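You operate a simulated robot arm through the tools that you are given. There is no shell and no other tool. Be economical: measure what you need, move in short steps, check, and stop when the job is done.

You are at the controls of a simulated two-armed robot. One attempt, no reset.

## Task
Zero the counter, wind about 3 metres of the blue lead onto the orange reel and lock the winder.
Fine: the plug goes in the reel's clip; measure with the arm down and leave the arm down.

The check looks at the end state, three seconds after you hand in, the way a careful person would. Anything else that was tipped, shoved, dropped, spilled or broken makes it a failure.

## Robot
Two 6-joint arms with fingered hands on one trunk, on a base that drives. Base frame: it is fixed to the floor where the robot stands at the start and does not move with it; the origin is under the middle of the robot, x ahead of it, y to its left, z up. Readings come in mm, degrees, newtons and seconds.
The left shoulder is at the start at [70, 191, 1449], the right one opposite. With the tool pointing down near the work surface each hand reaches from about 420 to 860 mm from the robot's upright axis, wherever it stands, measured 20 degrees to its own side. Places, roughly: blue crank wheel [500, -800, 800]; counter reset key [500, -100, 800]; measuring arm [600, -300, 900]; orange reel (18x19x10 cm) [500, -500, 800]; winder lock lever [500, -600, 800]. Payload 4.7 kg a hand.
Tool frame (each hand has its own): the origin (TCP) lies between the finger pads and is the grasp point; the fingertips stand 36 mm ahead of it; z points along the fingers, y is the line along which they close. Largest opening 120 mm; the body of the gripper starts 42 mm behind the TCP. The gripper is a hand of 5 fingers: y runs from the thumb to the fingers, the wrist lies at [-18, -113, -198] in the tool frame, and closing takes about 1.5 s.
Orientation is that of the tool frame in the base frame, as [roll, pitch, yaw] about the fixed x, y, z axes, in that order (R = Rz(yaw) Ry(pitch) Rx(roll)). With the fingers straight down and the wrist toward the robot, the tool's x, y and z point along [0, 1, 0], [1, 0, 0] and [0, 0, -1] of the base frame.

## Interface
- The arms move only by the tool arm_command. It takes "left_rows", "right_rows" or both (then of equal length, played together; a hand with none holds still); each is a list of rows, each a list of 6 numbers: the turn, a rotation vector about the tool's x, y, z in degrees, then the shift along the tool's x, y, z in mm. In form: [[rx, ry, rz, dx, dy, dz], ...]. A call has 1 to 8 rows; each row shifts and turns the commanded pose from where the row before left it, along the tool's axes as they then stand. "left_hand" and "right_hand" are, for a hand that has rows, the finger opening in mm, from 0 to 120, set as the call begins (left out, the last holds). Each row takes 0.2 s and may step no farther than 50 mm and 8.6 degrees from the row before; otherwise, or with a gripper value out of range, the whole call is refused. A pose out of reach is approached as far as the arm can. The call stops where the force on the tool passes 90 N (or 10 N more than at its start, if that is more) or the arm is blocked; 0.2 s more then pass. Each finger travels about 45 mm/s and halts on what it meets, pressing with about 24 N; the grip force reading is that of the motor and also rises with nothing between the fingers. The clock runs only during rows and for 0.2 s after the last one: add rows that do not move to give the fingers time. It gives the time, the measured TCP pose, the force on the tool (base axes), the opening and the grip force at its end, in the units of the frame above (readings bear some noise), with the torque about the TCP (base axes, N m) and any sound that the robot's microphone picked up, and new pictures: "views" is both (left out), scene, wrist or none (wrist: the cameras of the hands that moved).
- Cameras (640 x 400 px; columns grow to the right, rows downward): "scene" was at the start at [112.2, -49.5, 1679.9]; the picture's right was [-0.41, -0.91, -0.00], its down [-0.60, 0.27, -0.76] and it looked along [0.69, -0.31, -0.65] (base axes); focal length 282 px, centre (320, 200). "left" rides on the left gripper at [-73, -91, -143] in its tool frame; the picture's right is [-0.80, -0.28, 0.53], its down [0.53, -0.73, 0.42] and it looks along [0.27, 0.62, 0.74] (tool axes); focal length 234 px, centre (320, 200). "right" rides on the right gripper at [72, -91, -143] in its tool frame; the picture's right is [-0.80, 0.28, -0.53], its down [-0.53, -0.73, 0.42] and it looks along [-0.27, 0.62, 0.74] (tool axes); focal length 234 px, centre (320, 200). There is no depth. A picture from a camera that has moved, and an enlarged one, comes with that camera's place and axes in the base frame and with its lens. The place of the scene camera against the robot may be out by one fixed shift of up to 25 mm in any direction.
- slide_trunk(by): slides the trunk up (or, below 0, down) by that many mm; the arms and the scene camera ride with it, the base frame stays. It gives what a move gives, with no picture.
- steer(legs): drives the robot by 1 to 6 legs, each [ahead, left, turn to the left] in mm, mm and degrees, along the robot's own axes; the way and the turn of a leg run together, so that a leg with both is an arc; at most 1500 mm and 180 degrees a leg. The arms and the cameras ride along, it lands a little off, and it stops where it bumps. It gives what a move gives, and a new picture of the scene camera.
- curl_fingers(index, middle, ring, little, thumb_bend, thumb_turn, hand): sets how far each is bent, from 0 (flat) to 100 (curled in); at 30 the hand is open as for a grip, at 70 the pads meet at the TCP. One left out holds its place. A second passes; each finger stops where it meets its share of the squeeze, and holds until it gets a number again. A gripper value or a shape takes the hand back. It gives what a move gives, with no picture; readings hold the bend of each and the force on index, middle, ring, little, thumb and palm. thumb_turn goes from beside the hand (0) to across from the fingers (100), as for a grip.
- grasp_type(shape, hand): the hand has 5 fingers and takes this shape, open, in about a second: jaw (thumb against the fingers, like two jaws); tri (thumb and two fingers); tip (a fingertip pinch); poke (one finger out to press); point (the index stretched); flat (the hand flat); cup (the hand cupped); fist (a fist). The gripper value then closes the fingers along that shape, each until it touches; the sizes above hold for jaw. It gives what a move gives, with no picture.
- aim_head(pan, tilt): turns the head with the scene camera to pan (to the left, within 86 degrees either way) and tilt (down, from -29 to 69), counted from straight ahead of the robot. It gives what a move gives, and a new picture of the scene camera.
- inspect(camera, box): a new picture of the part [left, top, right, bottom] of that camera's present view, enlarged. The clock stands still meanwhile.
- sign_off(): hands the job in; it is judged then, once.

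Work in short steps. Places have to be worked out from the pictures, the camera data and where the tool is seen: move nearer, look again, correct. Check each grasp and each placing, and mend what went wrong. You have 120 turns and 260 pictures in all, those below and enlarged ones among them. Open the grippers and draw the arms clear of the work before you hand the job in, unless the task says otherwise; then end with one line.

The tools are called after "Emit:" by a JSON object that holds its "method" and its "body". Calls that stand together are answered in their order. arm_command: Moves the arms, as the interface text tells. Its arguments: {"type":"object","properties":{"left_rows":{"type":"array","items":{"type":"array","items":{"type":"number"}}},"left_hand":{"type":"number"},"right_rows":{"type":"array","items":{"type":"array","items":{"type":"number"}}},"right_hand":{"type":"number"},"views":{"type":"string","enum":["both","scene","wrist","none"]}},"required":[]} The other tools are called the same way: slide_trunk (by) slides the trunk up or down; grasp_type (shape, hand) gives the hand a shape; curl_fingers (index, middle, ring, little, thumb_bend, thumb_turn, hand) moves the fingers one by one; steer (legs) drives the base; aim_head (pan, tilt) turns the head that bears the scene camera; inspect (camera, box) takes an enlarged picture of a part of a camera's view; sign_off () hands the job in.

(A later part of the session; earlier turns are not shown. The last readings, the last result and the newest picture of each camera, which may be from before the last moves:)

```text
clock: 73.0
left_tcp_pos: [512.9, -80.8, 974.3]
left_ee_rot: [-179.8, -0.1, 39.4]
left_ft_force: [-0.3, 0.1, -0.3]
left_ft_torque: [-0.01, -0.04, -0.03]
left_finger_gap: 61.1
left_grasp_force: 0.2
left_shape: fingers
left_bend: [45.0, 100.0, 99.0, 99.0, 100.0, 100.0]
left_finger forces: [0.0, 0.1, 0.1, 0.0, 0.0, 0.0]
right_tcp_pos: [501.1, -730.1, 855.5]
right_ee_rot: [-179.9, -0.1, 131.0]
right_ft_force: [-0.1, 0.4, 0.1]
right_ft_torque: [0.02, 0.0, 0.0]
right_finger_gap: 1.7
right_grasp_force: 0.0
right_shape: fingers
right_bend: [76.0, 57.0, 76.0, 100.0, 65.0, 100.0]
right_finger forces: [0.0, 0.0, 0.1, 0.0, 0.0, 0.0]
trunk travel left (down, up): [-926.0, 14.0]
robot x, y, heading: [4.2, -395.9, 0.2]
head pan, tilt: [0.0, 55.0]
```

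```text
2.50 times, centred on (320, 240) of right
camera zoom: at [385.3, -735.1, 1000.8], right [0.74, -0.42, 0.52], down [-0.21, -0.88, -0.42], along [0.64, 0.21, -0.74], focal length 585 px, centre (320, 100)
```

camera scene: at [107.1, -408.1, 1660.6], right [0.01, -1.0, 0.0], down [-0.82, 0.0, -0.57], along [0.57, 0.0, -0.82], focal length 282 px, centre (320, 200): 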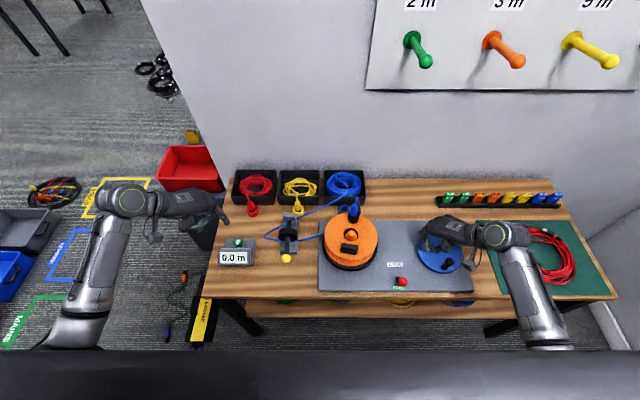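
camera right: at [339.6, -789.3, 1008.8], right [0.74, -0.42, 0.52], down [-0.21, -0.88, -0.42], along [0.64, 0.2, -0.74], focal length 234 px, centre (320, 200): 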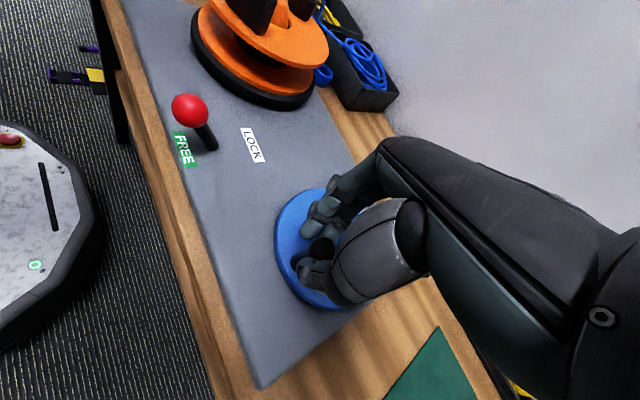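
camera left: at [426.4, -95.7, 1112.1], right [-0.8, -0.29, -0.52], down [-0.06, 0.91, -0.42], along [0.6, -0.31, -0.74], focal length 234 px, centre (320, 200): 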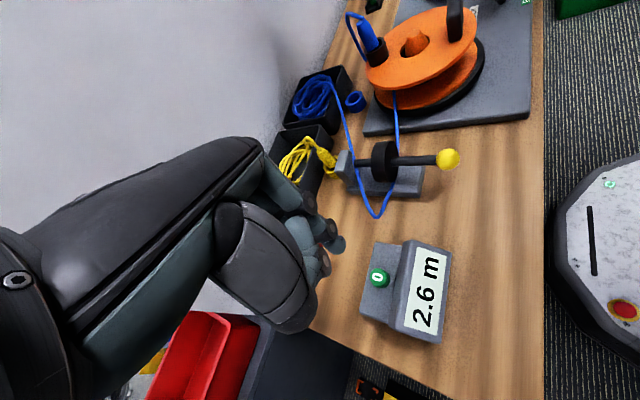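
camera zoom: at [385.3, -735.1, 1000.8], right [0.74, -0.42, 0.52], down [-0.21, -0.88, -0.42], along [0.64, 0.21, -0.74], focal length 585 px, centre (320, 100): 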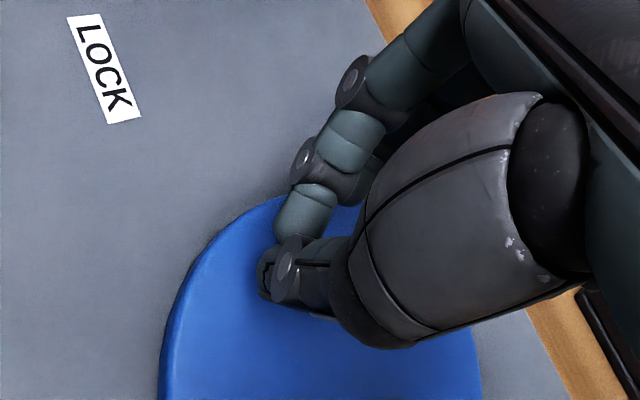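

It escaped via the gap between ring and thumb. A simpler robust way: push the handle with a closed finger bundle travelling a circle behind it (handle is constrained to its own circle). I lift, close tri, and go behind the handle.

Emit:
{"method": "arm_command", "body": {"right_rows": [[0, 0, 0, 0, 0, -40], [0, 0, 0, 0, 0, -40], [0, 0, 0, -11.6, -30, 0], [0, 0, 0, -11.6, -30, 0], [0, 0, 0, -11.5, -30, 0], [0, 0, 0, 0, 0, 0]], "views": "none"}}

Emit:
{"method": "grasp_type", "body": {"hand": "right", "shape": "tri"}}

Emit:
{"method": "arm_command", "body": {"right_rows": [[0, 0, 0, 0, 0, 0], [0, 0, 0, 0, 0, 0], [0, 0, 0, 0, 0, 0], [0, 0, 0, 0, 0, 0], [0, 0, 0, 0, 0, 0], [0, 0, 0, 0, 0, 35], [0, 0, 0, 0, 0, 35], [0, 0, 0, 0, 0, 0]], "right_hand": 0, "views": "none"}}

Emit:
{"method": "inspect", "body": {"camera": "right", "box": [200, 120, 400, 320]}}

Emit:
{"method": "inspect", "body": {"camera": "scene", "box": [410, 220, 490, 300]}}

```text
clock: 74.4
left_tcp_pos: [513.6, -79.2, 974.3]
left_ee_rot: [-179.7, 0.0, 39.4]
left_ft_force: [-0.5, -0.8, -0.3]
left_ft_torque: [0.01, 0.03, 0.0]
left_finger_gap: 61.1
left_grasp_force: 0.0
left_shape: fingers
left_bend: [45.0, 100.0, 99.0, 99.0, 100.0, 100.0]
left_finger forces: [0.1, 0.1, 0.1, 0.1, 0.0, 0.1]
right_tcp_pos: [457.9, -815.6, 937.0]
right_ee_rot: [-179.9, 0.0, 131.0]
right_ft_force: [-0.2, 0.2, 0.7]
right_ft_torque: [0.01, 0.02, -0.02]
right_finger_gap: 1.8
right_grasp_force: 0.2
right_shape: fingers
right_bend: [76.0, 57.0, 76.0, 100.0, 65.0, 100.0]
right_finger forces: [0.1, 0.0, 0.1, 0.0, 0.1, 0.0]
trunk travel left (down, up): [-926.0, 14.0]
robot x, y, heading: [-1.3, -392.1, 0.5]
head pan, tilt: [0.0, 55.0]
```

```text
clock: 75.3
left_tcp_pos: [513.2, -80.2, 972.9]
left_ee_rot: [-179.8, 0.0, 39.4]
left_ft_force: [0.2, -0.8, -0.4]
left_ft_torque: [-0.02, -0.01, 0.0]
left_finger_gap: 60.9
left_grasp_force: 0.0
left_shape: fingers
left_bend: [45.0, 100.0, 99.0, 99.0, 100.0, 100.0]
left_finger forces: [0.1, 0.0, 0.0, 0.0, 0.0, 0.0]
right_tcp_pos: [457.4, -816.1, 939.2]
right_ee_rot: [-179.9, 0.0, 130.9]
right_ft_force: [0.1, 0.7, -0.5]
right_ft_torque: [0.03, 0.0, 0.0]
right_finger_gap: 119.9
right_grasp_force: 0.0
right_shape: tri
right_bend: [30.0, 30.0, 99.0, 99.0, 30.0, 98.0]
right_finger forces: [0.0, 0.0, 0.0, 0.1, 0.0, 0.0]
trunk travel left (down, up): [-926.0, 14.0]
robot x, y, heading: [-0.6, -396.2, 0.3]
head pan, tilt: [0.0, 55.0]
```

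```text
clock: 77.1
left_tcp_pos: [512.8, -80.6, 973.8]
left_ee_rot: [-179.7, 0.1, 39.4]
left_ft_force: [-0.1, 0.5, -0.6]
left_ft_torque: [-0.01, 0.0, 0.01]
left_finger_gap: 61.1
left_grasp_force: 0.1
left_shape: fingers
left_bend: [45.0, 100.0, 99.0, 99.0, 100.0, 100.0]
left_finger forces: [0.1, 0.0, 0.0, 0.0, 0.1, 0.0]
right_tcp_pos: [457.3, -816.1, 867.7]
right_ee_rot: [-179.9, -0.1, 130.9]
right_ft_force: [-1.0, -0.4, 0.7]
right_ft_torque: [-0.04, 0.01, -0.02]
right_finger_gap: 0.0
right_grasp_force: 24.5
right_shape: tri
right_bend: [70.0, 70.0, 100.0, 100.0, 52.0, 100.0]
right_finger forces: [0.0, 0.0, 0.0, 0.0, 0.1, 0.0]
trunk travel left (down, up): [-926.0, 14.0]
robot x, y, heading: [0.7, -391.5, 0.2]
head pan, tilt: [0.0, 55.0]
```

```text
2.00 times, centred on (300, 220) of right
camera zoom: at [340.7, -819.5, 1012.0], right [0.74, -0.42, 0.52], down [-0.21, -0.88, -0.42], along [0.64, 0.2, -0.74], focal length 468 px, centre (360, 160)
```

zoom: 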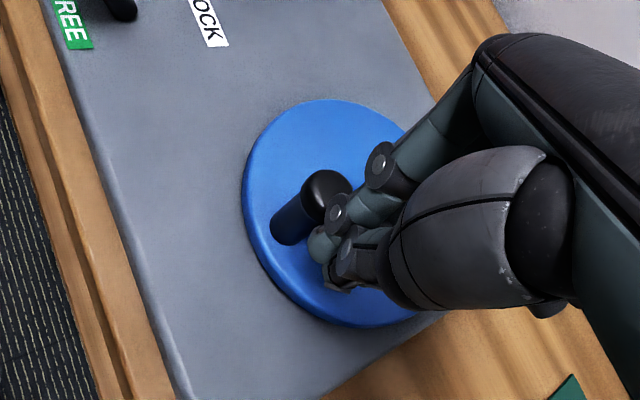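

```text
5.00 times, centred on (450, 260) of scene
camera zoom: at [107.8, -408.0, 1660.6], right [0.01, -1.0, 0.0], down [-0.82, 0.0, -0.57], along [0.57, 0.0, -0.82], focal length 1410 px, centre (-330, -100)
```

zoom: 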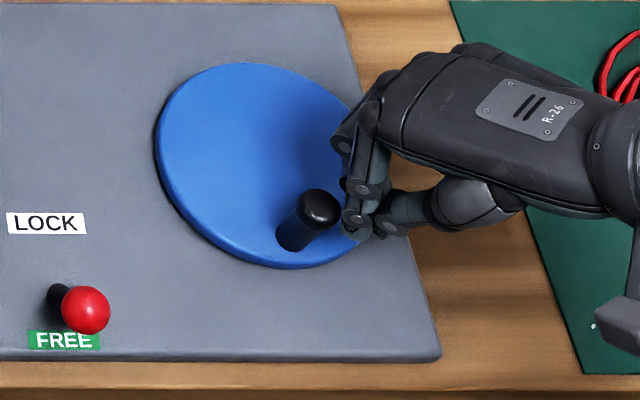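

The bundle is right behind the handle. I lower 5 mm and drive a quarter-circle clockwise (R≈57 about the wheel centre).

Emit:
{"method": "arm_command", "body": {"right_rows": [[0, 0, 0, 0, 0, 5], [0, 0, 0, 21.3, 7.1, 0], [0, 0, 0, 17.1, 14.7, 0], [0, 0, 0, 10.1, 20, 0], [0, 0, 0, 1.8, 22.4, 0], [0, 0, 0, 0, 0, 0]], "views": "none"}}

Emit:
{"method": "inspect", "body": {"camera": "scene", "box": [210, 160, 490, 300]}}

Emit:
{"method": "inspect", "body": {"camera": "right", "box": [200, 120, 400, 320]}}

```text
clock: 77.9
left_tcp_pos: [516.0, -89.0, 974.6]
left_ee_rot: [-179.6, -0.3, 39.0]
left_ft_force: [-0.3, 0.6, 0.0]
left_ft_torque: [-0.04, -0.01, 0.01]
left_finger_gap: 60.9
left_grasp_force: 0.0
left_shape: fingers
left_bend: [45.0, 100.0, 99.0, 99.0, 100.0, 100.0]
left_finger forces: [0.0, 0.0, 0.0, 0.0, 0.0, 0.1]
right_tcp_pos: [450.8, -801.5, 861.4]
right_ee_rot: [-178.6, 2.5, 130.6]
right_ft_force: [10.4, -41.5, 0.5]
right_ft_torque: [-0.73, -0.16, -0.67]
right_finger_gap: 0.2
right_grasp_force: 23.8
right_shape: tri
right_bend: [70.0, 70.0, 100.0, 100.0, 51.0, 100.0]
right_finger forces: [0.0, 36.5, 0.0, 0.0, 0.0, 0.0]
trunk travel left (down, up): [-926.0, 14.0]
robot x, y, heading: [2.0, -396.6, 0.2]
head pan, tilt: [0.0, 55.0]
stopped in row 3 (right hand): the force on the tool passed its limit at 103 N (the readings are from after the stop); the commanded pose is now the measured one
```

```text
2.29 times, centred on (350, 230) of scene
camera zoom: at [107.6, -415.1, 1660.5], right [0.0, -1.0, 0.0], down [-0.82, 0.0, -0.57], along [0.57, 0.0, -0.82], focal length 644 px, centre (251, 131)
```

zoom: 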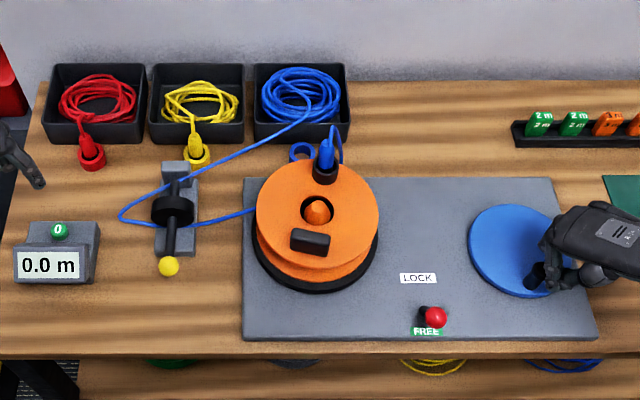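

```text
2.00 times, centred on (300, 220) of right
camera zoom: at [332.8, -798.5, 1004.3], right [0.73, -0.4, 0.55], down [-0.21, -0.9, -0.38], along [0.65, 0.17, -0.74], focal length 468 px, centre (360, 160)
```

zoom: 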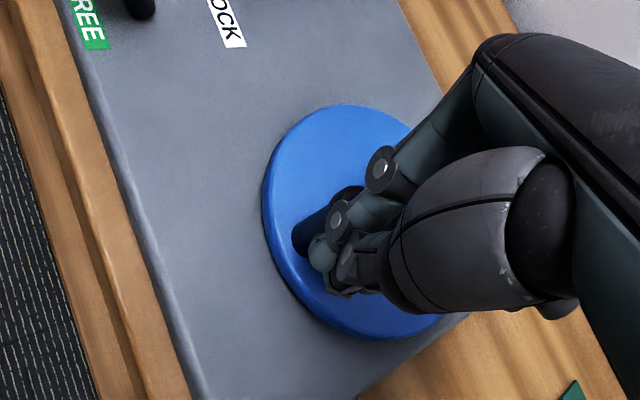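

Clockwise is blocked (ratchet, >100 N), so winding must be counter-clockwise. I back off, straighten, lift over and go to the other side of the handle.

Emit:
{"method": "arm_command", "body": {"right_rows": [[-1.4, 2.5, 0, -8, -7, 0], [0, 0, 0, 0, 0, -40], [0, 0, 0, 0, 0, -40], [0, 0, 0, 20, 22, 0], [0, 0, 0, 20, 22, 0], [0, 0, 0, 0, 0, 40], [0, 0, 0, 0, 0, 0]], "views": "none"}}

Emit:
{"method": "inspect", "body": {"camera": "right", "box": [200, 120, 400, 320]}}

Emit:
{"method": "inspect", "body": {"camera": "scene", "box": [410, 220, 490, 300]}}

```text
clock: 79.5
left_tcp_pos: [515.5, -84.8, 973.7]
left_ee_rot: [-179.7, -0.1, 39.1]
left_ft_force: [-0.5, -0.5, 0.0]
left_ft_torque: [0.02, -0.01, -0.01]
left_finger_gap: 61.0
left_grasp_force: 0.0
left_shape: fingers
left_bend: [45.0, 100.0, 99.0, 99.0, 100.0, 100.0]
left_finger forces: [0.0, 0.0, 0.0, 0.1, 0.0, 0.0]
right_tcp_pos: [459.8, -745.3, 902.9]
right_ee_rot: [179.5, -0.7, 130.7]
right_ft_force: [-0.3, 0.3, 0.3]
right_ft_torque: [0.02, -0.03, 0.0]
right_finger_gap: 0.0
right_grasp_force: 23.5
right_shape: tri
right_bend: [70.0, 70.0, 100.0, 100.0, 51.0, 100.0]
right_finger forces: [0.0, 0.1, 0.0, 0.0, 0.1, 0.0]
trunk travel left (down, up): [-926.0, 14.0]
robot x, y, heading: [2.4, -396.8, 0.0]
head pan, tilt: [0.0, 55.0]
```

```text
2.00 times, centred on (300, 220) of right
camera zoom: at [343.3, -751.4, 1047.7], right [0.74, -0.43, 0.52], down [-0.21, -0.88, -0.44], along [0.64, 0.21, -0.73], focal length 468 px, centre (360, 160)
```

zoom: 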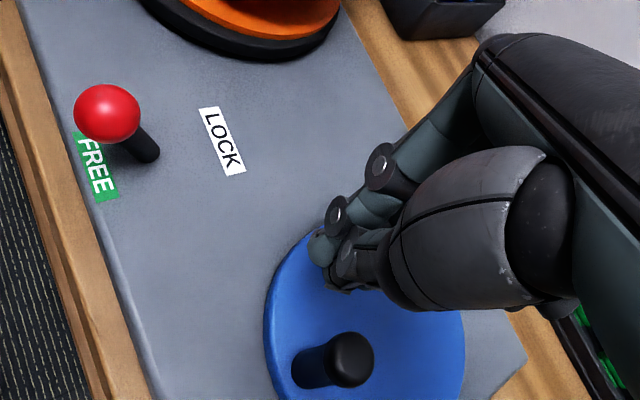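

```text
5.00 times, centred on (450, 260) of scene
camera zoom: at [108.4, -410.2, 1660.6], right [0.0, -1.0, 0.0], down [-0.82, 0.0, -0.57], along [0.57, 0.0, -0.82], focal length 1410 px, centre (-330, -100)
```

zoom: 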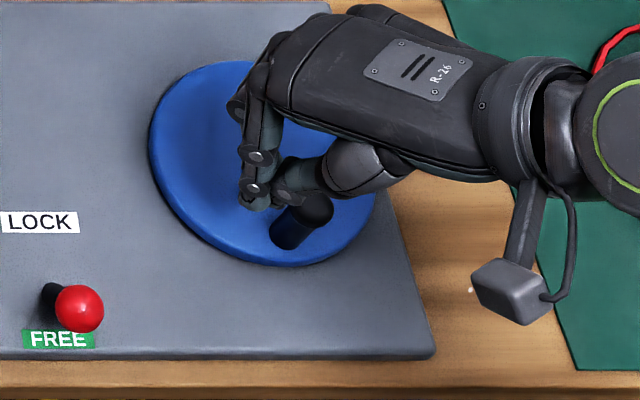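

Position is right. I descend and push counter-clockwise a quarter turn.

Emit:
{"method": "arm_command", "body": {"right_rows": [[0, 0, 0, 0, 0, 25], [0, 0, 0, 0, 0, 15], [0, 0, 0, -13.4, -26.6, 0], [0, 0, 0, -16.9, -14.8, 0], [0, 0, 0, -21.2, -7.2, 0], [0, 0, 0, -22.4, 1.4, 0], [0, 0, 0, 0, 0, 0]], "views": "none"}}

Emit:
{"method": "inspect", "body": {"camera": "scene", "box": [210, 160, 490, 300]}}

Emit:
{"method": "inspect", "body": {"camera": "right", "box": [200, 120, 400, 320]}}

```text
clock: 81.1
left_tcp_pos: [515.1, -83.1, 973.1]
left_ee_rot: [-179.8, 0.0, 39.2]
left_ft_force: [0.2, 0.0, -0.3]
left_ft_torque: [0.01, 0.01, -0.03]
left_finger_gap: 60.9
left_grasp_force: 0.1
left_shape: fingers
left_bend: [45.0, 100.0, 99.0, 99.0, 100.0, 100.0]
left_finger forces: [0.0, 0.2, 0.0, 0.0, 0.1, 0.1]
right_tcp_pos: [470.7, -831.2, 863.1]
right_ee_rot: [179.6, -0.5, 130.7]
right_ft_force: [1.0, 0.8, 0.1]
right_ft_torque: [-0.03, 0.0, 0.01]
right_finger_gap: 0.2
right_grasp_force: 24.1
right_shape: tri
right_bend: [70.0, 70.0, 100.0, 100.0, 53.0, 100.0]
right_finger forces: [0.0, 0.0, 0.0, 0.1, 0.0, 0.0]
trunk travel left (down, up): [-926.0, 14.0]
robot x, y, heading: [2.7, -395.3, 0.2]
head pan, tilt: [0.0, 55.0]
```

```text
2.29 times, centred on (350, 230) of scene
camera zoom: at [107.9, -408.3, 1660.6], right [0.0, -1.0, 0.0], down [-0.82, 0.0, -0.57], along [0.57, 0.0, -0.82], focal length 644 px, centre (251, 131)
```

zoom: 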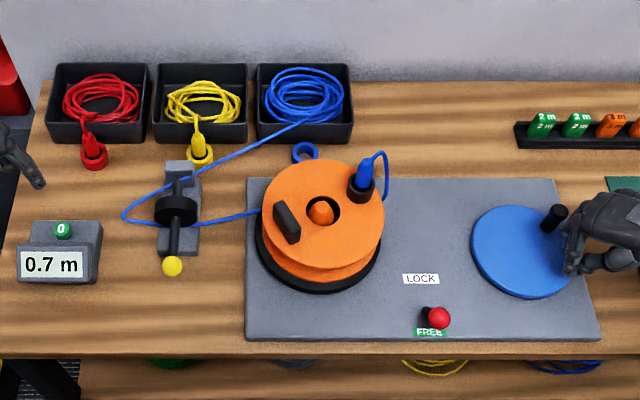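

```text
2.00 times, centred on (300, 220) of right
camera zoom: at [354.6, -836.8, 1007.2], right [0.74, -0.43, 0.52], down [-0.21, -0.88, -0.44], along [0.64, 0.21, -0.74], focal length 468 px, centre (360, 160)
```

zoom: 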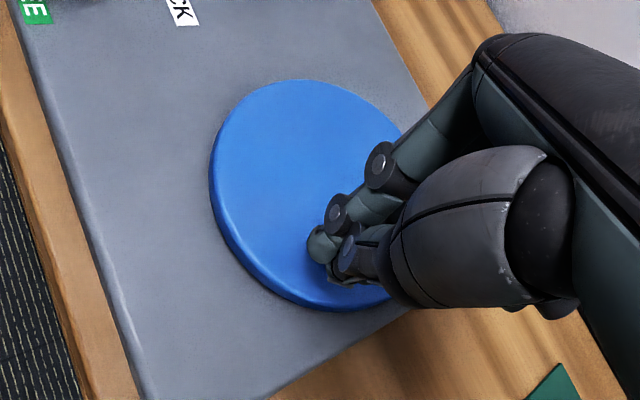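

Counter reads 0.7 m: counter-clockwise winds (≈1.9 m per turn, with some coasting). I continue more slowly with half steps.

Emit:
{"method": "arm_command", "body": {"right_rows": [[0, 0, 0, -20.1, 10, 0], [0, 0, 0, -14.8, 16.9, 0], [0, 0, 0, -4.5, 10, 0], [0, 0, 0, -2.7, 11.2, 0], [0, 0, 0, -0.5, 11.4, 0], [0, 0, 0, 1.9, 11.0, 0], [0, 0, 0, 4, 10.5, 0], [0, 0, 0, 6, 9.6, 0]], "views": "none"}}

Emit:
{"method": "inspect", "body": {"camera": "scene", "box": [210, 160, 490, 300]}}

```text
clock: 82.9
left_tcp_pos: [515.8, -83.8, 973.8]
left_ee_rot: [-179.7, 0.0, 39.1]
left_ft_force: [-0.3, -0.1, 0.0]
left_ft_torque: [0.0, 0.0, 0.03]
left_finger_gap: 61.0
left_grasp_force: 0.0
left_shape: fingers
left_bend: [45.0, 100.0, 99.0, 99.0, 100.0, 100.0]
left_finger forces: [0.1, 0.0, 0.1, 0.0, 0.0, 0.0]
right_tcp_pos: [560.1, -795.1, 862.8]
right_ee_rot: [179.5, -0.6, 130.8]
right_ft_force: [-0.2, 0.1, 0.0]
right_ft_torque: [0.0, 0.0, 0.0]
right_finger_gap: 0.0
right_grasp_force: 24.2
right_shape: tri
right_bend: [70.0, 70.0, 100.0, 100.0, 53.0, 100.0]
right_finger forces: [0.0, 0.0, 0.0, 0.0, 0.0, 0.0]
trunk travel left (down, up): [-926.0, 14.0]
robot x, y, heading: [0.9, -394.6, -0.1]
head pan, tilt: [0.0, 55.0]
```

```text
2.29 times, centred on (350, 230) of scene
camera zoom: at [108.7, -409.4, 1660.5], right [0.0, -1.0, 0.0], down [-0.82, 0.0, -0.57], along [0.57, 0.0, -0.82], focal length 644 px, centre (251, 131)
```

zoom: 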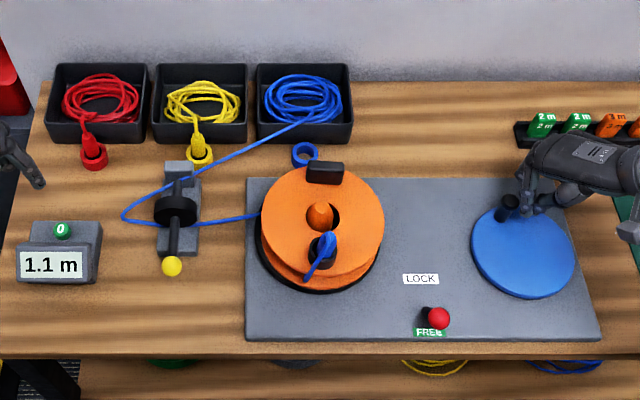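

1.1 m now; about 345° more is needed. I continue at 15° steps for 120°.

Emit:
{"method": "arm_command", "body": {"right_rows": [[0, 0, 0, 10.6, 10.6, 0], [0, 0, 0, 13, 7.5, 0], [0, 0, 0, 14.5, 3.9, 0], [0, 0, 0, 15, 0, 0], [0, 0, 0, 14.5, -3.9, 0], [0, 0, 0, 13, -7.5, 0], [0, 0, 0, 10.6, -10.6, 0], [0, 0, 0, 7.5, -13, 0]], "views": "none"}}

Emit:
{"method": "inspect", "body": {"camera": "scene", "box": [210, 160, 490, 300]}}

```text
clock: 84.7
left_tcp_pos: [516.6, -89.6, 976.7]
left_ee_rot: [-179.3, -0.2, 39.2]
left_ft_force: [-0.6, -0.6, -1.3]
left_ft_torque: [0.01, 0.02, 0.01]
left_finger_gap: 61.2
left_grasp_force: 0.1
left_shape: fingers
left_bend: [45.0, 100.0, 99.0, 99.0, 100.0, 100.0]
left_finger forces: [0.1, 0.0, 0.0, 0.1, 0.0, 0.1]
right_tcp_pos: [489.2, -743.7, 864.1]
right_ee_rot: [179.7, 0.4, 130.7]
right_ft_force: [28.8, -71.6, 26.7]
right_ft_torque: [-1.86, -0.98, 0.11]
right_finger_gap: 0.0
right_grasp_force: 24.3
right_shape: tri
right_bend: [70.0, 70.0, 100.0, 100.0, 51.0, 100.0]
right_finger forces: [27.4, 65.3, 0.0, 0.0, 37.1, 0.1]
trunk travel left (down, up): [-926.0, 14.0]
robot x, y, heading: [1.2, -394.2, 0.2]
head pan, tilt: [0.0, 55.0]
```

```text
2.29 times, centred on (350, 230) of scene
camera zoom: at [109.6, -421.3, 1660.8], right [0.0, -1.0, -0.01], down [-0.82, 0.0, -0.57], along [0.57, 0.01, -0.82], focal length 644 px, centre (251, 131)
```

zoom: 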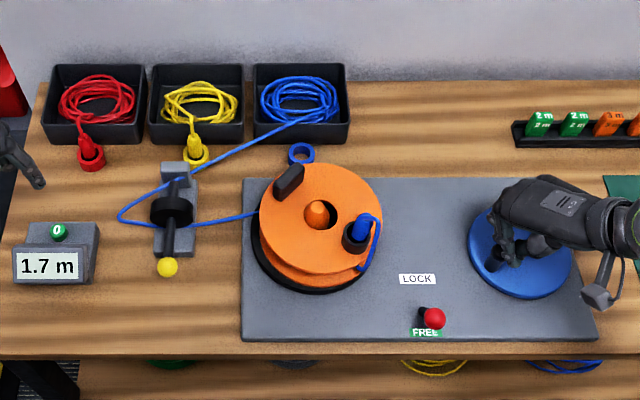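

Counter 1.7 m, but the force is high: the bundle seems wedged inside the handle. I look before moving.

Emit:
{"method": "inspect", "body": {"camera": "right", "box": [220, 140, 400, 320]}}

Emit:
{"method": "inspect", "body": {"camera": "scene", "box": [405, 215, 485, 295]}}

```text
2.22 times, centred on (310, 230) of right
camera zoom: at [371.5, -746.7, 1007.0], right [0.73, -0.43, 0.53], down [-0.2, -0.88, -0.42], along [0.65, 0.2, -0.73], focal length 520 px, centre (342, 133)
```

zoom: 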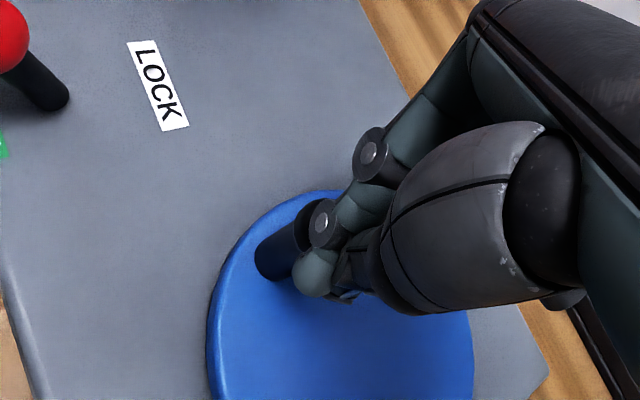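

```text
5.00 times, centred on (445, 255) of scene
camera zoom: at [109.6, -421.3, 1660.8], right [0.0, -1.0, -0.01], down [-0.82, 0.0, -0.57], along [0.57, 0.01, -0.82], focal length 1410 px, centre (-305, -75)
```

zoom: 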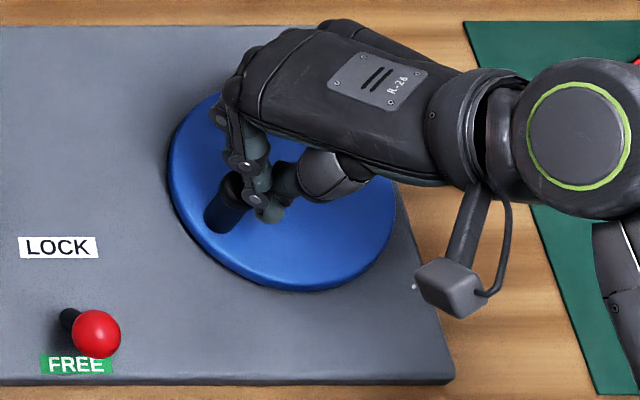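

The bundle slipped to the inside of the handle (handle at ≈(480,-737)). I relieve the force, lift, and re-place it behind the handle at ≈(504,-720).

Emit:
{"method": "arm_command", "body": {"right_rows": [[0, 0, 0, -19.7, -12.5, 0], [0, 0, 0, 0, 0, -40], [0, 0, 0, 0, 0, -40], [0, 0, 0, 14.3, 32.3, 0], [0, 0, 0, 0, 0, 0], [0, 0, 0, 0, 0, 40], [0, 0, 0, 0, 0, 39], [0, 0, 0, 0, 0, 0]], "views": "none"}}

Emit:
{"method": "inspect", "body": {"camera": "right", "box": [220, 140, 400, 320]}}

Emit:
{"method": "inspect", "body": {"camera": "scene", "box": [405, 215, 485, 295]}}

Emit:
{"method": "inspect", "body": {"camera": "scene", "box": [210, 200, 300, 280]}}

```text
clock: 86.5
left_tcp_pos: [515.4, -84.9, 974.6]
left_ee_rot: [-179.6, -0.1, 39.1]
left_ft_force: [0.4, 0.0, 1.4]
left_ft_torque: [0.03, 0.03, 0.02]
left_finger_gap: 60.9
left_grasp_force: 0.0
left_shape: fingers
left_bend: [45.0, 100.0, 99.0, 99.0, 100.0, 100.0]
left_finger forces: [0.0, 0.1, 0.1, 0.1, 0.0, 0.0]
right_tcp_pos: [503.4, -720.9, 863.9]
right_ee_rot: [179.5, -0.7, 130.7]
right_ft_force: [1.2, 2.7, 1.3]
right_ft_torque: [0.09, -0.04, 0.01]
right_finger_gap: 0.1
right_grasp_force: 23.9
right_shape: tri
right_bend: [70.0, 70.0, 100.0, 100.0, 53.0, 100.0]
right_finger forces: [0.1, 0.0, 0.0, 0.0, 0.0, 0.0]
trunk travel left (down, up): [-926.0, 14.0]
robot x, y, heading: [-2.5, -397.2, 0.2]
head pan, tilt: [0.0, 55.0]
```

```text
2.22 times, centred on (310, 230) of right
camera zoom: at [387.2, -725.7, 1008.5], right [0.74, -0.43, 0.52], down [-0.21, -0.87, -0.44], along [0.64, 0.21, -0.74], focal length 520 px, centre (342, 133)
```

zoom: 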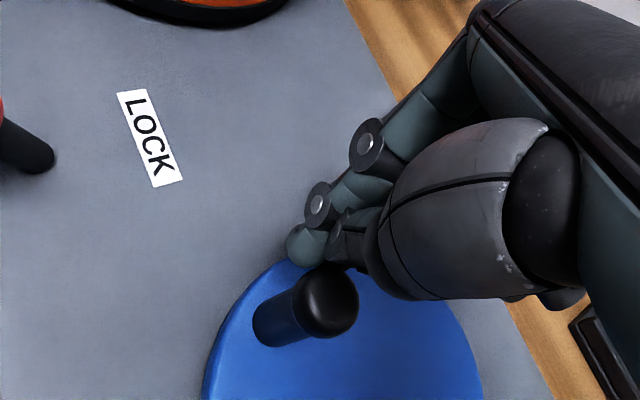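

```text
5.00 times, centred on (445, 255) of scene
camera zoom: at [108.5, -410.2, 1660.5], right [0.0, -1.0, 0.0], down [-0.82, 0.0, -0.57], along [0.57, 0.0, -0.82], focal length 1410 px, centre (-305, -75)
```

zoom: 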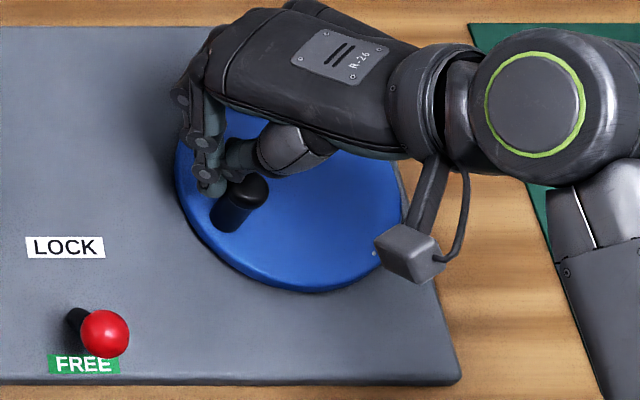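

```text
5.00 times, centred on (255, 240) of scene
camera zoom: at [108.5, -410.2, 1660.5], right [0.0, -1.0, 0.0], down [-0.82, 0.0, -0.57], along [0.57, 0.0, -0.82], focal length 1410 px, centre (645, 0)
```

zoom: 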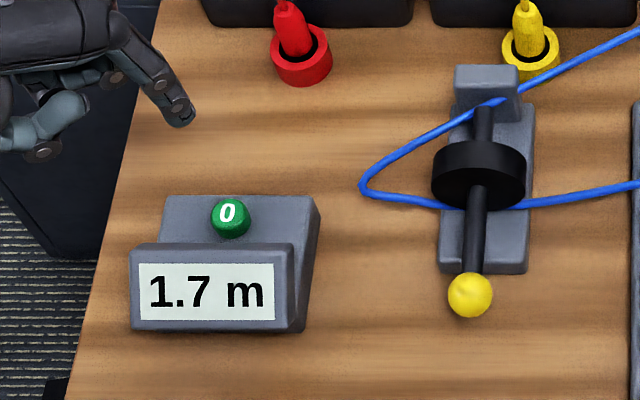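

Counter 1.7 m; refined wheel centre (508,-780). I need ~229° more. Continue the push 120° with R=60.

Emit:
{"method": "arm_command", "body": {"right_rows": [[0, 0, 0, 7.6, -13.7, 0], [0, 0, 0, 3.8, -15.2, 0], [0, 0, 0, -0.3, -15.6, 0], [0, 0, 0, -4.3, -15, 0], [0, 0, 0, -8.1, -13.4, 0], [0, 0, 0, -11.3, -10.9, 0], [0, 0, 0, -13.7, -7.6, 0], [0, 0, 0, -15.2, -3.8, 0]], "views": "none"}}

Emit:
{"method": "inspect", "body": {"camera": "scene", "box": [210, 160, 490, 300]}}

```text
clock: 88.3
left_tcp_pos: [515.7, -86.1, 972.9]
left_ee_rot: [-179.6, 0.0, 39.1]
left_ft_force: [0.9, -0.5, 0.3]
left_ft_torque: [0.01, 0.0, 0.01]
left_finger_gap: 61.0
left_grasp_force: 0.0
left_shape: fingers
left_bend: [45.0, 100.0, 99.0, 99.0, 100.0, 100.0]
left_finger forces: [0.0, 0.0, 0.1, 0.0, 0.1, 0.0]
right_tcp_pos: [458.7, -815.9, 863.0]
right_ee_rot: [179.6, -0.6, 130.8]
right_ft_force: [-0.1, -0.3, 0.2]
right_ft_torque: [0.04, -0.01, 0.0]
right_finger_gap: 0.2
right_grasp_force: 23.7
right_shape: tri
right_bend: [70.0, 70.0, 100.0, 100.0, 53.0, 100.0]
right_finger forces: [0.0, 0.1, 0.0, 0.1, 0.1, 0.0]
trunk travel left (down, up): [-926.0, 14.0]
robot x, y, heading: [1.7, -395.2, -0.3]
head pan, tilt: [0.0, 55.0]
```

```text
2.29 times, centred on (350, 230) of scene
camera zoom: at [109.2, -411.9, 1660.5], right [0.0, -1.0, 0.0], down [-0.82, 0.0, -0.57], along [0.57, 0.0, -0.82], focal length 644 px, centre (251, 131)
```

zoom: 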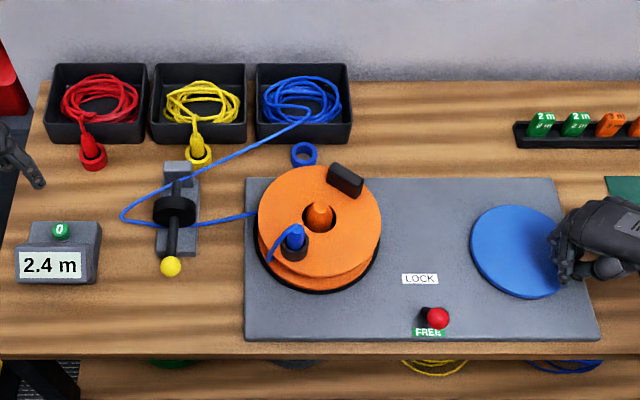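

2.4 m. About 105° to go; continue slowly with 11° steps for ~80°.

Emit:
{"method": "arm_command", "body": {"right_rows": [[0, 0, 0, -11.7, 0.1, 0], [0, 0, 0, -11.5, 2.4, 0], [0, 0, 0, -10.8, 4.6, 0], [0, 0, 0, -9.7, 6.6, 0], [0, 0, 0, -8.2, 8.4, 0], [0, 0, 0, -6.4, 9.8, 0], [0, 0, 0, -4.4, 10.9, 0], [0, 0, 0, 0, 0, 0]], "views": "none"}}

Emit:
{"method": "inspect", "body": {"camera": "scene", "box": [210, 160, 490, 300]}}

```text
clock: 90.1
left_tcp_pos: [515.0, -83.0, 973.8]
left_ee_rot: [-179.6, 0.0, 39.0]
left_ft_force: [0.1, -0.4, 0.5]
left_ft_torque: [0.02, -0.06, 0.01]
left_finger_gap: 60.9
left_grasp_force: 0.0
left_shape: fingers
left_bend: [45.0, 100.0, 99.0, 99.0, 100.0, 100.0]
left_finger forces: [0.0, 0.0, 0.1, 0.0, 0.1, 0.1]
right_tcp_pos: [531.5, -833.7, 864.0]
right_ee_rot: [179.5, -0.5, 130.9]
right_ft_force: [0.6, 0.5, -0.1]
right_ft_torque: [-0.05, 0.01, -0.01]
right_finger_gap: 0.0
right_grasp_force: 23.7
right_shape: tri
right_bend: [70.0, 70.0, 100.0, 100.0, 53.0, 100.0]
right_finger forces: [0.0, 0.1, 0.0, 0.0, 0.0, 0.0]
trunk travel left (down, up): [-926.0, 14.0]
robot x, y, heading: [2.5, -395.8, 0.5]
head pan, tilt: [0.0, 55.0]
```

```text
2.29 times, centred on (350, 230) of scene
camera zoom: at [107.7, -409.4, 1660.6], right [0.0, -1.0, 0.0], down [-0.82, 0.0, -0.57], along [0.57, 0.0, -0.82], focal length 644 px, centre (251, 131)
```

zoom: 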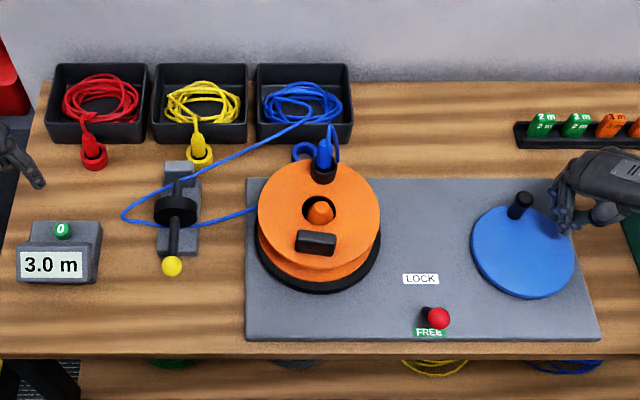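

Counter reads exactly 3.0 m. Now lock: I lift clear of the handle and move toward the near side of the lever knob (≈397,-632,845).

Emit:
{"method": "arm_command", "body": {"right_rows": [[0, 0, 0, 0, 0, -45], [0, 0, 0, 0, 0, -45], [0, 0, 0, 0, 0, -20], [0, 0, 0, 43, 0, 0], [0, 0, 0, 43, 0, 0], [0, 0, 0, 43, 0, 0], [0, 0, 0, 43, 0, 0], [0, 0, 0, 0, 0, 0]], "views": "none"}}

Emit:
{"method": "arm_command", "body": {"right_rows": [[0, 0, 0, 40, 0, 0], [0, 0, 0, 40, 0, 0], [0, 0, 0, 0, 0, 0]], "views": "both"}}

```text
clock: 91.9
left_tcp_pos: [515.5, -84.3, 972.6]
left_ee_rot: [-179.6, -0.1, 39.1]
left_ft_force: [0.1, 0.2, 1.0]
left_ft_torque: [-0.01, 0.02, 0.01]
left_finger_gap: 60.8
left_grasp_force: 0.0
left_shape: fingers
left_bend: [45.0, 100.0, 99.0, 99.0, 100.0, 100.0]
left_finger forces: [0.0, 0.0, 0.0, 0.0, 0.0, 0.1]
right_tcp_pos: [422.0, -706.2, 973.8]
right_ee_rot: [179.5, -0.7, 130.7]
right_ft_force: [-0.2, 0.1, -0.5]
right_ft_torque: [-0.01, 0.0, 0.01]
right_finger_gap: 0.0
right_grasp_force: 24.3
right_shape: tri
right_bend: [70.0, 70.0, 100.0, 100.0, 53.0, 100.0]
right_finger forces: [0.1, 0.0, 0.0, 0.0, 0.0, 0.0]
trunk travel left (down, up): [-926.0, 14.0]
robot x, y, heading: [2.1, -389.8, 0.2]
head pan, tilt: [0.0, 55.0]
```

```text
clock: 92.7
left_tcp_pos: [516.6, -86.0, 973.2]
left_ee_rot: [-179.6, 0.0, 39.1]
left_ft_force: [-0.5, 0.0, -0.2]
left_ft_torque: [0.0, -0.01, 0.0]
left_finger_gap: 61.1
left_grasp_force: 0.0
left_shape: fingers
left_bend: [45.0, 100.0, 99.0, 99.0, 100.0, 100.0]
left_finger forces: [0.1, 0.0, 0.0, 0.0, 0.0, 0.1]
right_tcp_pos: [369.2, -644.4, 975.5]
right_ee_rot: [179.4, -0.7, 130.7]
right_ft_force: [0.2, -0.7, 0.4]
right_ft_torque: [0.05, 0.03, 0.02]
right_finger_gap: 0.0
right_grasp_force: 23.9
right_shape: tri
right_bend: [70.0, 70.0, 100.0, 100.0, 53.0, 100.0]
right_finger forces: [0.0, 0.1, 0.0, 0.0, 0.1, 0.0]
trunk travel left (down, up): [-926.0, 14.0]
robot x, y, heading: [-0.5, -397.1, -0.1]
head pan, tilt: [0.0, 55.0]
camera scene: at [109.7, -411.9, 1660.4], right [0.0, -1.0, 0.0], down [-0.82, 0.0, -0.57], along [0.57, 0.0, -0.82], focal length 282 px, centre (320, 200)
camera right: at [252.7, -649.8, 1119.4], right [0.74, -0.43, 0.52], down [-0.21, -0.87, -0.44], along [0.64, 0.21, -0.74], focal length 234 px, centre (320, 200)
```

scene: 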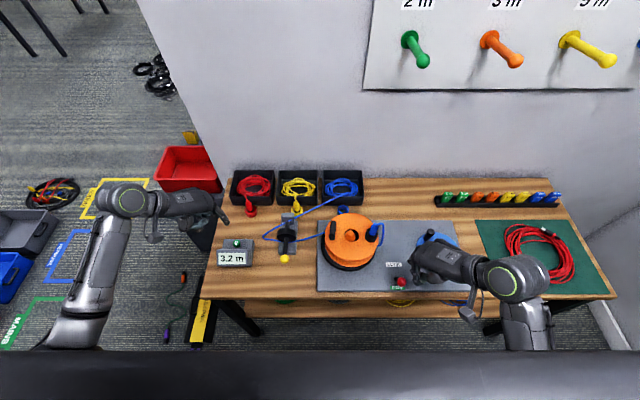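
right: 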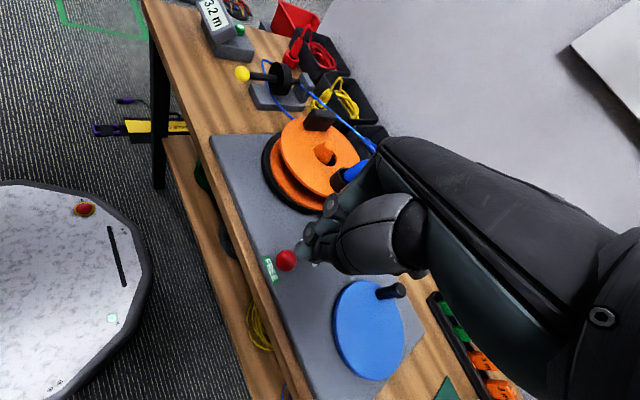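

The counter now shows 3.2 m — the wheel crept on after my lift. I check whether it is still moving.

Emit:
{"method": "inspect", "body": {"camera": "scene", "box": [210, 160, 490, 300]}}

Emit:
{"method": "arm_command", "body": {"right_rows": [[0, 0, 0, 0, 0, 0], [0, 0, 0, 0, 0, 0], [0, 0, 0, 0, 0, 0]], "views": "none"}}

Emit:
{"method": "inspect", "body": {"camera": "scene", "box": [210, 160, 490, 300]}}

```text
2.29 times, centred on (350, 230) of scene
camera zoom: at [109.7, -411.9, 1660.4], right [0.0, -1.0, 0.0], down [-0.82, 0.0, -0.57], along [0.57, 0.0, -0.82], focal length 644 px, centre (251, 131)
```

zoom: 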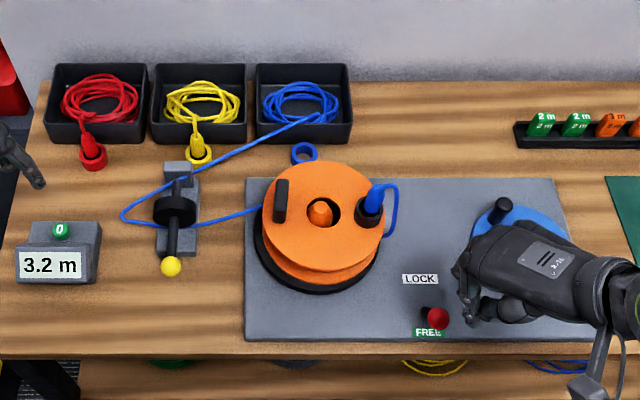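

```text
clock: 93.5
left_tcp_pos: [515.7, -84.1, 973.1]
left_ee_rot: [-179.7, 0.1, 39.1]
left_ft_force: [-0.2, 0.2, -1.0]
left_ft_torque: [0.0, 0.03, 0.01]
left_finger_gap: 61.0
left_grasp_force: 0.1
left_shape: fingers
left_bend: [45.0, 100.0, 99.0, 99.0, 100.0, 100.0]
left_finger forces: [0.0, 0.1, 0.0, 0.0, 0.1, 0.0]
right_tcp_pos: [368.2, -642.9, 976.0]
right_ee_rot: [179.5, -0.6, 130.8]
right_ft_force: [0.2, -0.1, 0.6]
right_ft_torque: [-0.04, -0.02, 0.0]
right_finger_gap: 0.0
right_grasp_force: 23.8
right_shape: tri
right_bend: [70.0, 70.0, 100.0, 100.0, 53.0, 100.0]
right_finger forces: [0.0, 0.1, 0.0, 0.0, 0.1, 0.0]
trunk travel left (down, up): [-926.0, 14.0]
robot x, y, heading: [7.9, -395.6, 0.1]
head pan, tilt: [0.0, 55.0]
```

```text
2.29 times, centred on (350, 230) of scene
camera zoom: at [108.1, -409.7, 1660.6], right [0.0, -1.0, 0.0], down [-0.82, 0.0, -0.57], along [0.57, 0.0, -0.82], focal length 644 px, centre (251, 131)
```

zoom: 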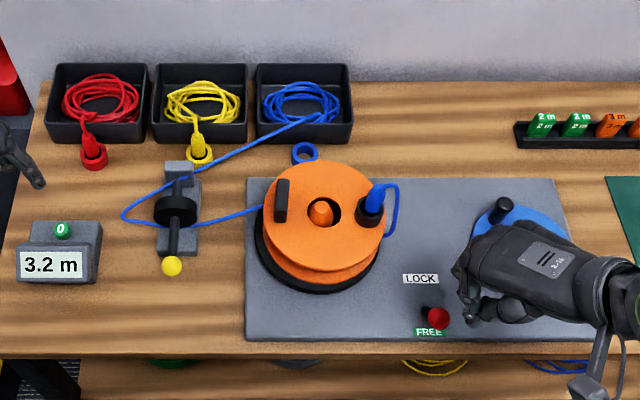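

It stopped at 3.2 m. The earlier clockwise block occurred at 0.0 m (nothing to unwind), so a small back-turn may be possible now. I go above the far side of the handle (φ≈57°) to try gently.

Emit:
{"method": "arm_command", "body": {"right_rows": [[0, 0, 0, -45, 18.4, 0], [0, 0, 0, -45, 18.4, 0], [0, 0, 0, -45, 18.4, 0], [0, 0, 0, -45, 18.4, 0], [0, 0, 0, 0, 0, 30], [0, 0, 0, 0, 0, 0]], "views": "none"}}

Emit:
{"method": "inspect", "body": {"camera": "right", "box": [200, 140, 400, 340]}}

Emit:
{"method": "inspect", "body": {"camera": "scene", "box": [405, 205, 485, 285]}}

```text
clock: 94.9
left_tcp_pos: [514.9, -84.2, 973.4]
left_ee_rot: [-179.7, 0.0, 39.2]
left_ft_force: [-0.1, -0.3, -0.5]
left_ft_torque: [-0.05, -0.04, 0.04]
left_finger_gap: 60.7
left_grasp_force: 0.0
left_shape: fingers
left_bend: [45.0, 100.0, 99.0, 99.0, 100.0, 100.0]
left_finger forces: [0.0, 0.1, 0.0, 0.0, 0.0, 0.0]
right_tcp_pos: [541.2, -731.4, 945.4]
right_ee_rot: [179.5, -0.6, 130.8]
right_ft_force: [0.0, -0.2, -0.1]
right_ft_torque: [0.0, -0.03, 0.0]
right_finger_gap: 0.0
right_grasp_force: 24.1
right_shape: tri
right_bend: [70.0, 70.0, 100.0, 100.0, 53.0, 100.0]
right_finger forces: [0.0, 0.0, 0.1, 0.1, 0.0, 0.0]
trunk travel left (down, up): [-926.0, 14.0]
robot x, y, heading: [4.4, -394.8, -0.1]
head pan, tilt: [0.0, 55.0]
```

```text
2.00 times, centred on (300, 240) of right
camera zoom: at [424.0, -735.8, 1089.5], right [0.74, -0.43, 0.52], down [-0.21, -0.88, -0.44], along [0.64, 0.21, -0.73], focal length 468 px, centre (360, 120)
```

zoom: 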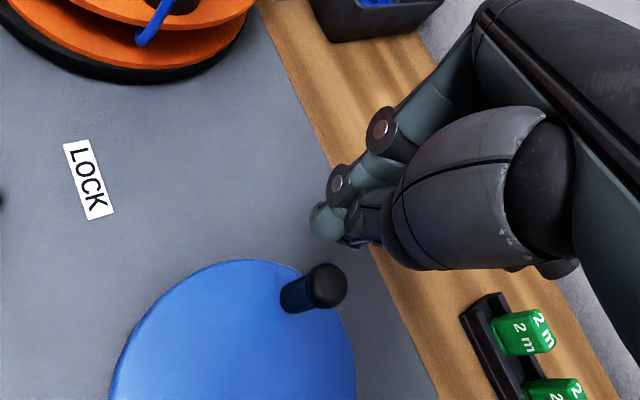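

```text
5.00 times, centred on (445, 245) of scene
camera zoom: at [108.0, -409.7, 1660.6], right [0.0, -1.0, 0.0], down [-0.82, 0.0, -0.57], along [0.57, 0.0, -0.82], focal length 1410 px, centre (-305, -25)
```

zoom: 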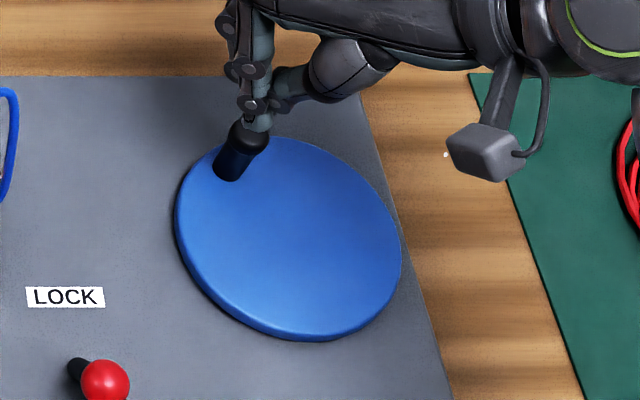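

Handle at (553,-755). I descend just beyond it and push clockwise gently ~10 mm, reading force.

Emit:
{"method": "arm_command", "body": {"right_rows": [[0, 0, 0, 5.7, 0.3, 40], [0, 0, 0, 0, 0, 42], [0, 0, 0, -5.9, -1.2, 0], [0, 0, 0, -4.9, -1, 0], [0, 0, 0, -4.9, -1.2, 0], [0, 0, 0, 0, 0, 0]], "views": "none"}}

Emit:
{"method": "inspect", "body": {"camera": "scene", "box": [210, 160, 490, 300]}}

```text
clock: 96.3
left_tcp_pos: [516.0, -85.0, 973.3]
left_ee_rot: [-179.7, 0.0, 39.0]
left_ft_force: [-0.4, 0.0, 0.9]
left_ft_torque: [0.04, 0.03, 0.03]
left_finger_gap: 61.0
left_grasp_force: 0.1
left_shape: fingers
left_bend: [45.0, 100.0, 99.0, 99.0, 100.0, 100.0]
left_finger forces: [0.0, 0.1, 0.0, 0.0, 0.0, 0.0]
right_tcp_pos: [545.6, -741.6, 864.2]
right_ee_rot: [179.4, -0.6, 130.7]
right_ft_force: [-0.7, -0.9, 1.0]
right_ft_torque: [0.02, 0.0, 0.02]
right_finger_gap: 0.1
right_grasp_force: 24.0
right_shape: tri
right_bend: [70.0, 70.0, 100.0, 100.0, 53.0, 100.0]
right_finger forces: [0.0, 0.0, 0.0, 0.0, 0.1, 0.0]
trunk travel left (down, up): [-926.0, 14.0]
robot x, y, heading: [-3.7, -394.3, 0.0]
head pan, tilt: [0.0, 55.0]
```

```text
2.29 times, centred on (350, 230) of scene
camera zoom: at [109.0, -411.0, 1660.5], right [0.0, -1.0, 0.0], down [-0.82, 0.0, -0.57], along [0.57, 0.0, -0.82], focal length 644 px, centre (251, 131)
```

zoom: 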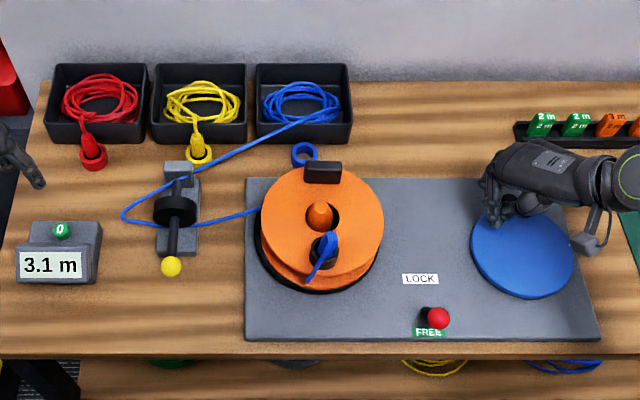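

Clockwise now unwinds: 3.1 m. A few more mm slowly to reach 3.0.

Emit:
{"method": "arm_command", "body": {"right_rows": [[0, 0, 0, -2.7, -1.2, 0], [0, 0, 0, -2.7, -1.3, 0], [0, 0, 0, -2.7, -1.3, 0], [0, 0, 0, 0, 0, 0], [0, 0, 0, 0, 0, 0]], "views": "none"}}

Emit:
{"method": "inspect", "body": {"camera": "scene", "box": [210, 160, 490, 300]}}

Emit:
{"method": "inspect", "body": {"camera": "right", "box": [200, 140, 400, 340]}}

```text
clock: 97.5
left_tcp_pos: [515.6, -84.4, 974.2]
left_ee_rot: [-179.6, 0.0, 39.1]
left_ft_force: [-0.2, 0.5, -0.1]
left_ft_torque: [0.01, -0.01, -0.01]
left_finger_gap: 60.9
left_grasp_force: 0.0
left_shape: fingers
left_bend: [45.0, 100.0, 99.0, 99.0, 100.0, 100.0]
left_finger forces: [0.0, 0.1, 0.0, 0.0, 0.1, 0.0]
right_tcp_pos: [548.1, -750.1, 863.7]
right_ee_rot: [179.5, -0.7, 130.8]
right_ft_force: [0.1, 0.1, -0.4]
right_ft_torque: [0.01, -0.04, 0.0]
right_finger_gap: 0.1
right_grasp_force: 24.1
right_shape: tri
right_bend: [70.0, 70.0, 100.0, 100.0, 53.0, 100.0]
right_finger forces: [0.0, 0.1, 0.1, 0.0, 0.0, 0.1]
trunk travel left (down, up): [-926.0, 14.0]
robot x, y, heading: [3.7, -395.7, 0.1]
head pan, tilt: [0.0, 55.0]
```

```text
2.29 times, centred on (350, 230) of scene
camera zoom: at [108.5, -410.2, 1660.5], right [0.0, -1.0, 0.0], down [-0.82, 0.0, -0.57], along [0.57, 0.0, -0.82], focal length 644 px, centre (251, 131)
```

zoom: 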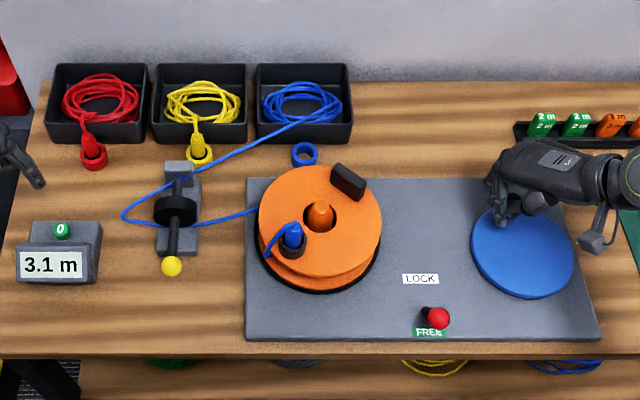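

```text
2.00 times, centred on (300, 240) of right
camera zoom: at [431.1, -754.4, 1007.4], right [0.74, -0.43, 0.52], down [-0.21, -0.88, -0.44], along [0.64, 0.21, -0.73], focal length 468 px, centre (360, 120)
```

zoom: 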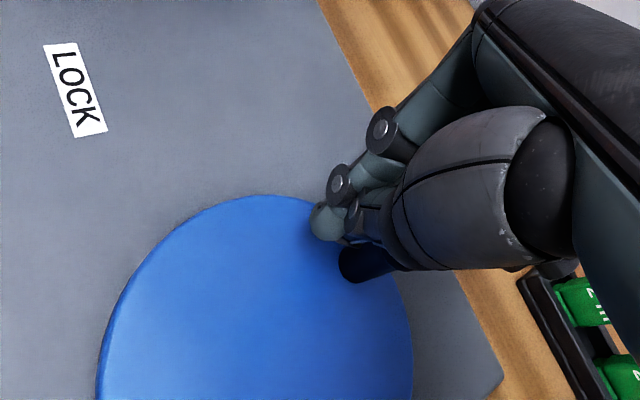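

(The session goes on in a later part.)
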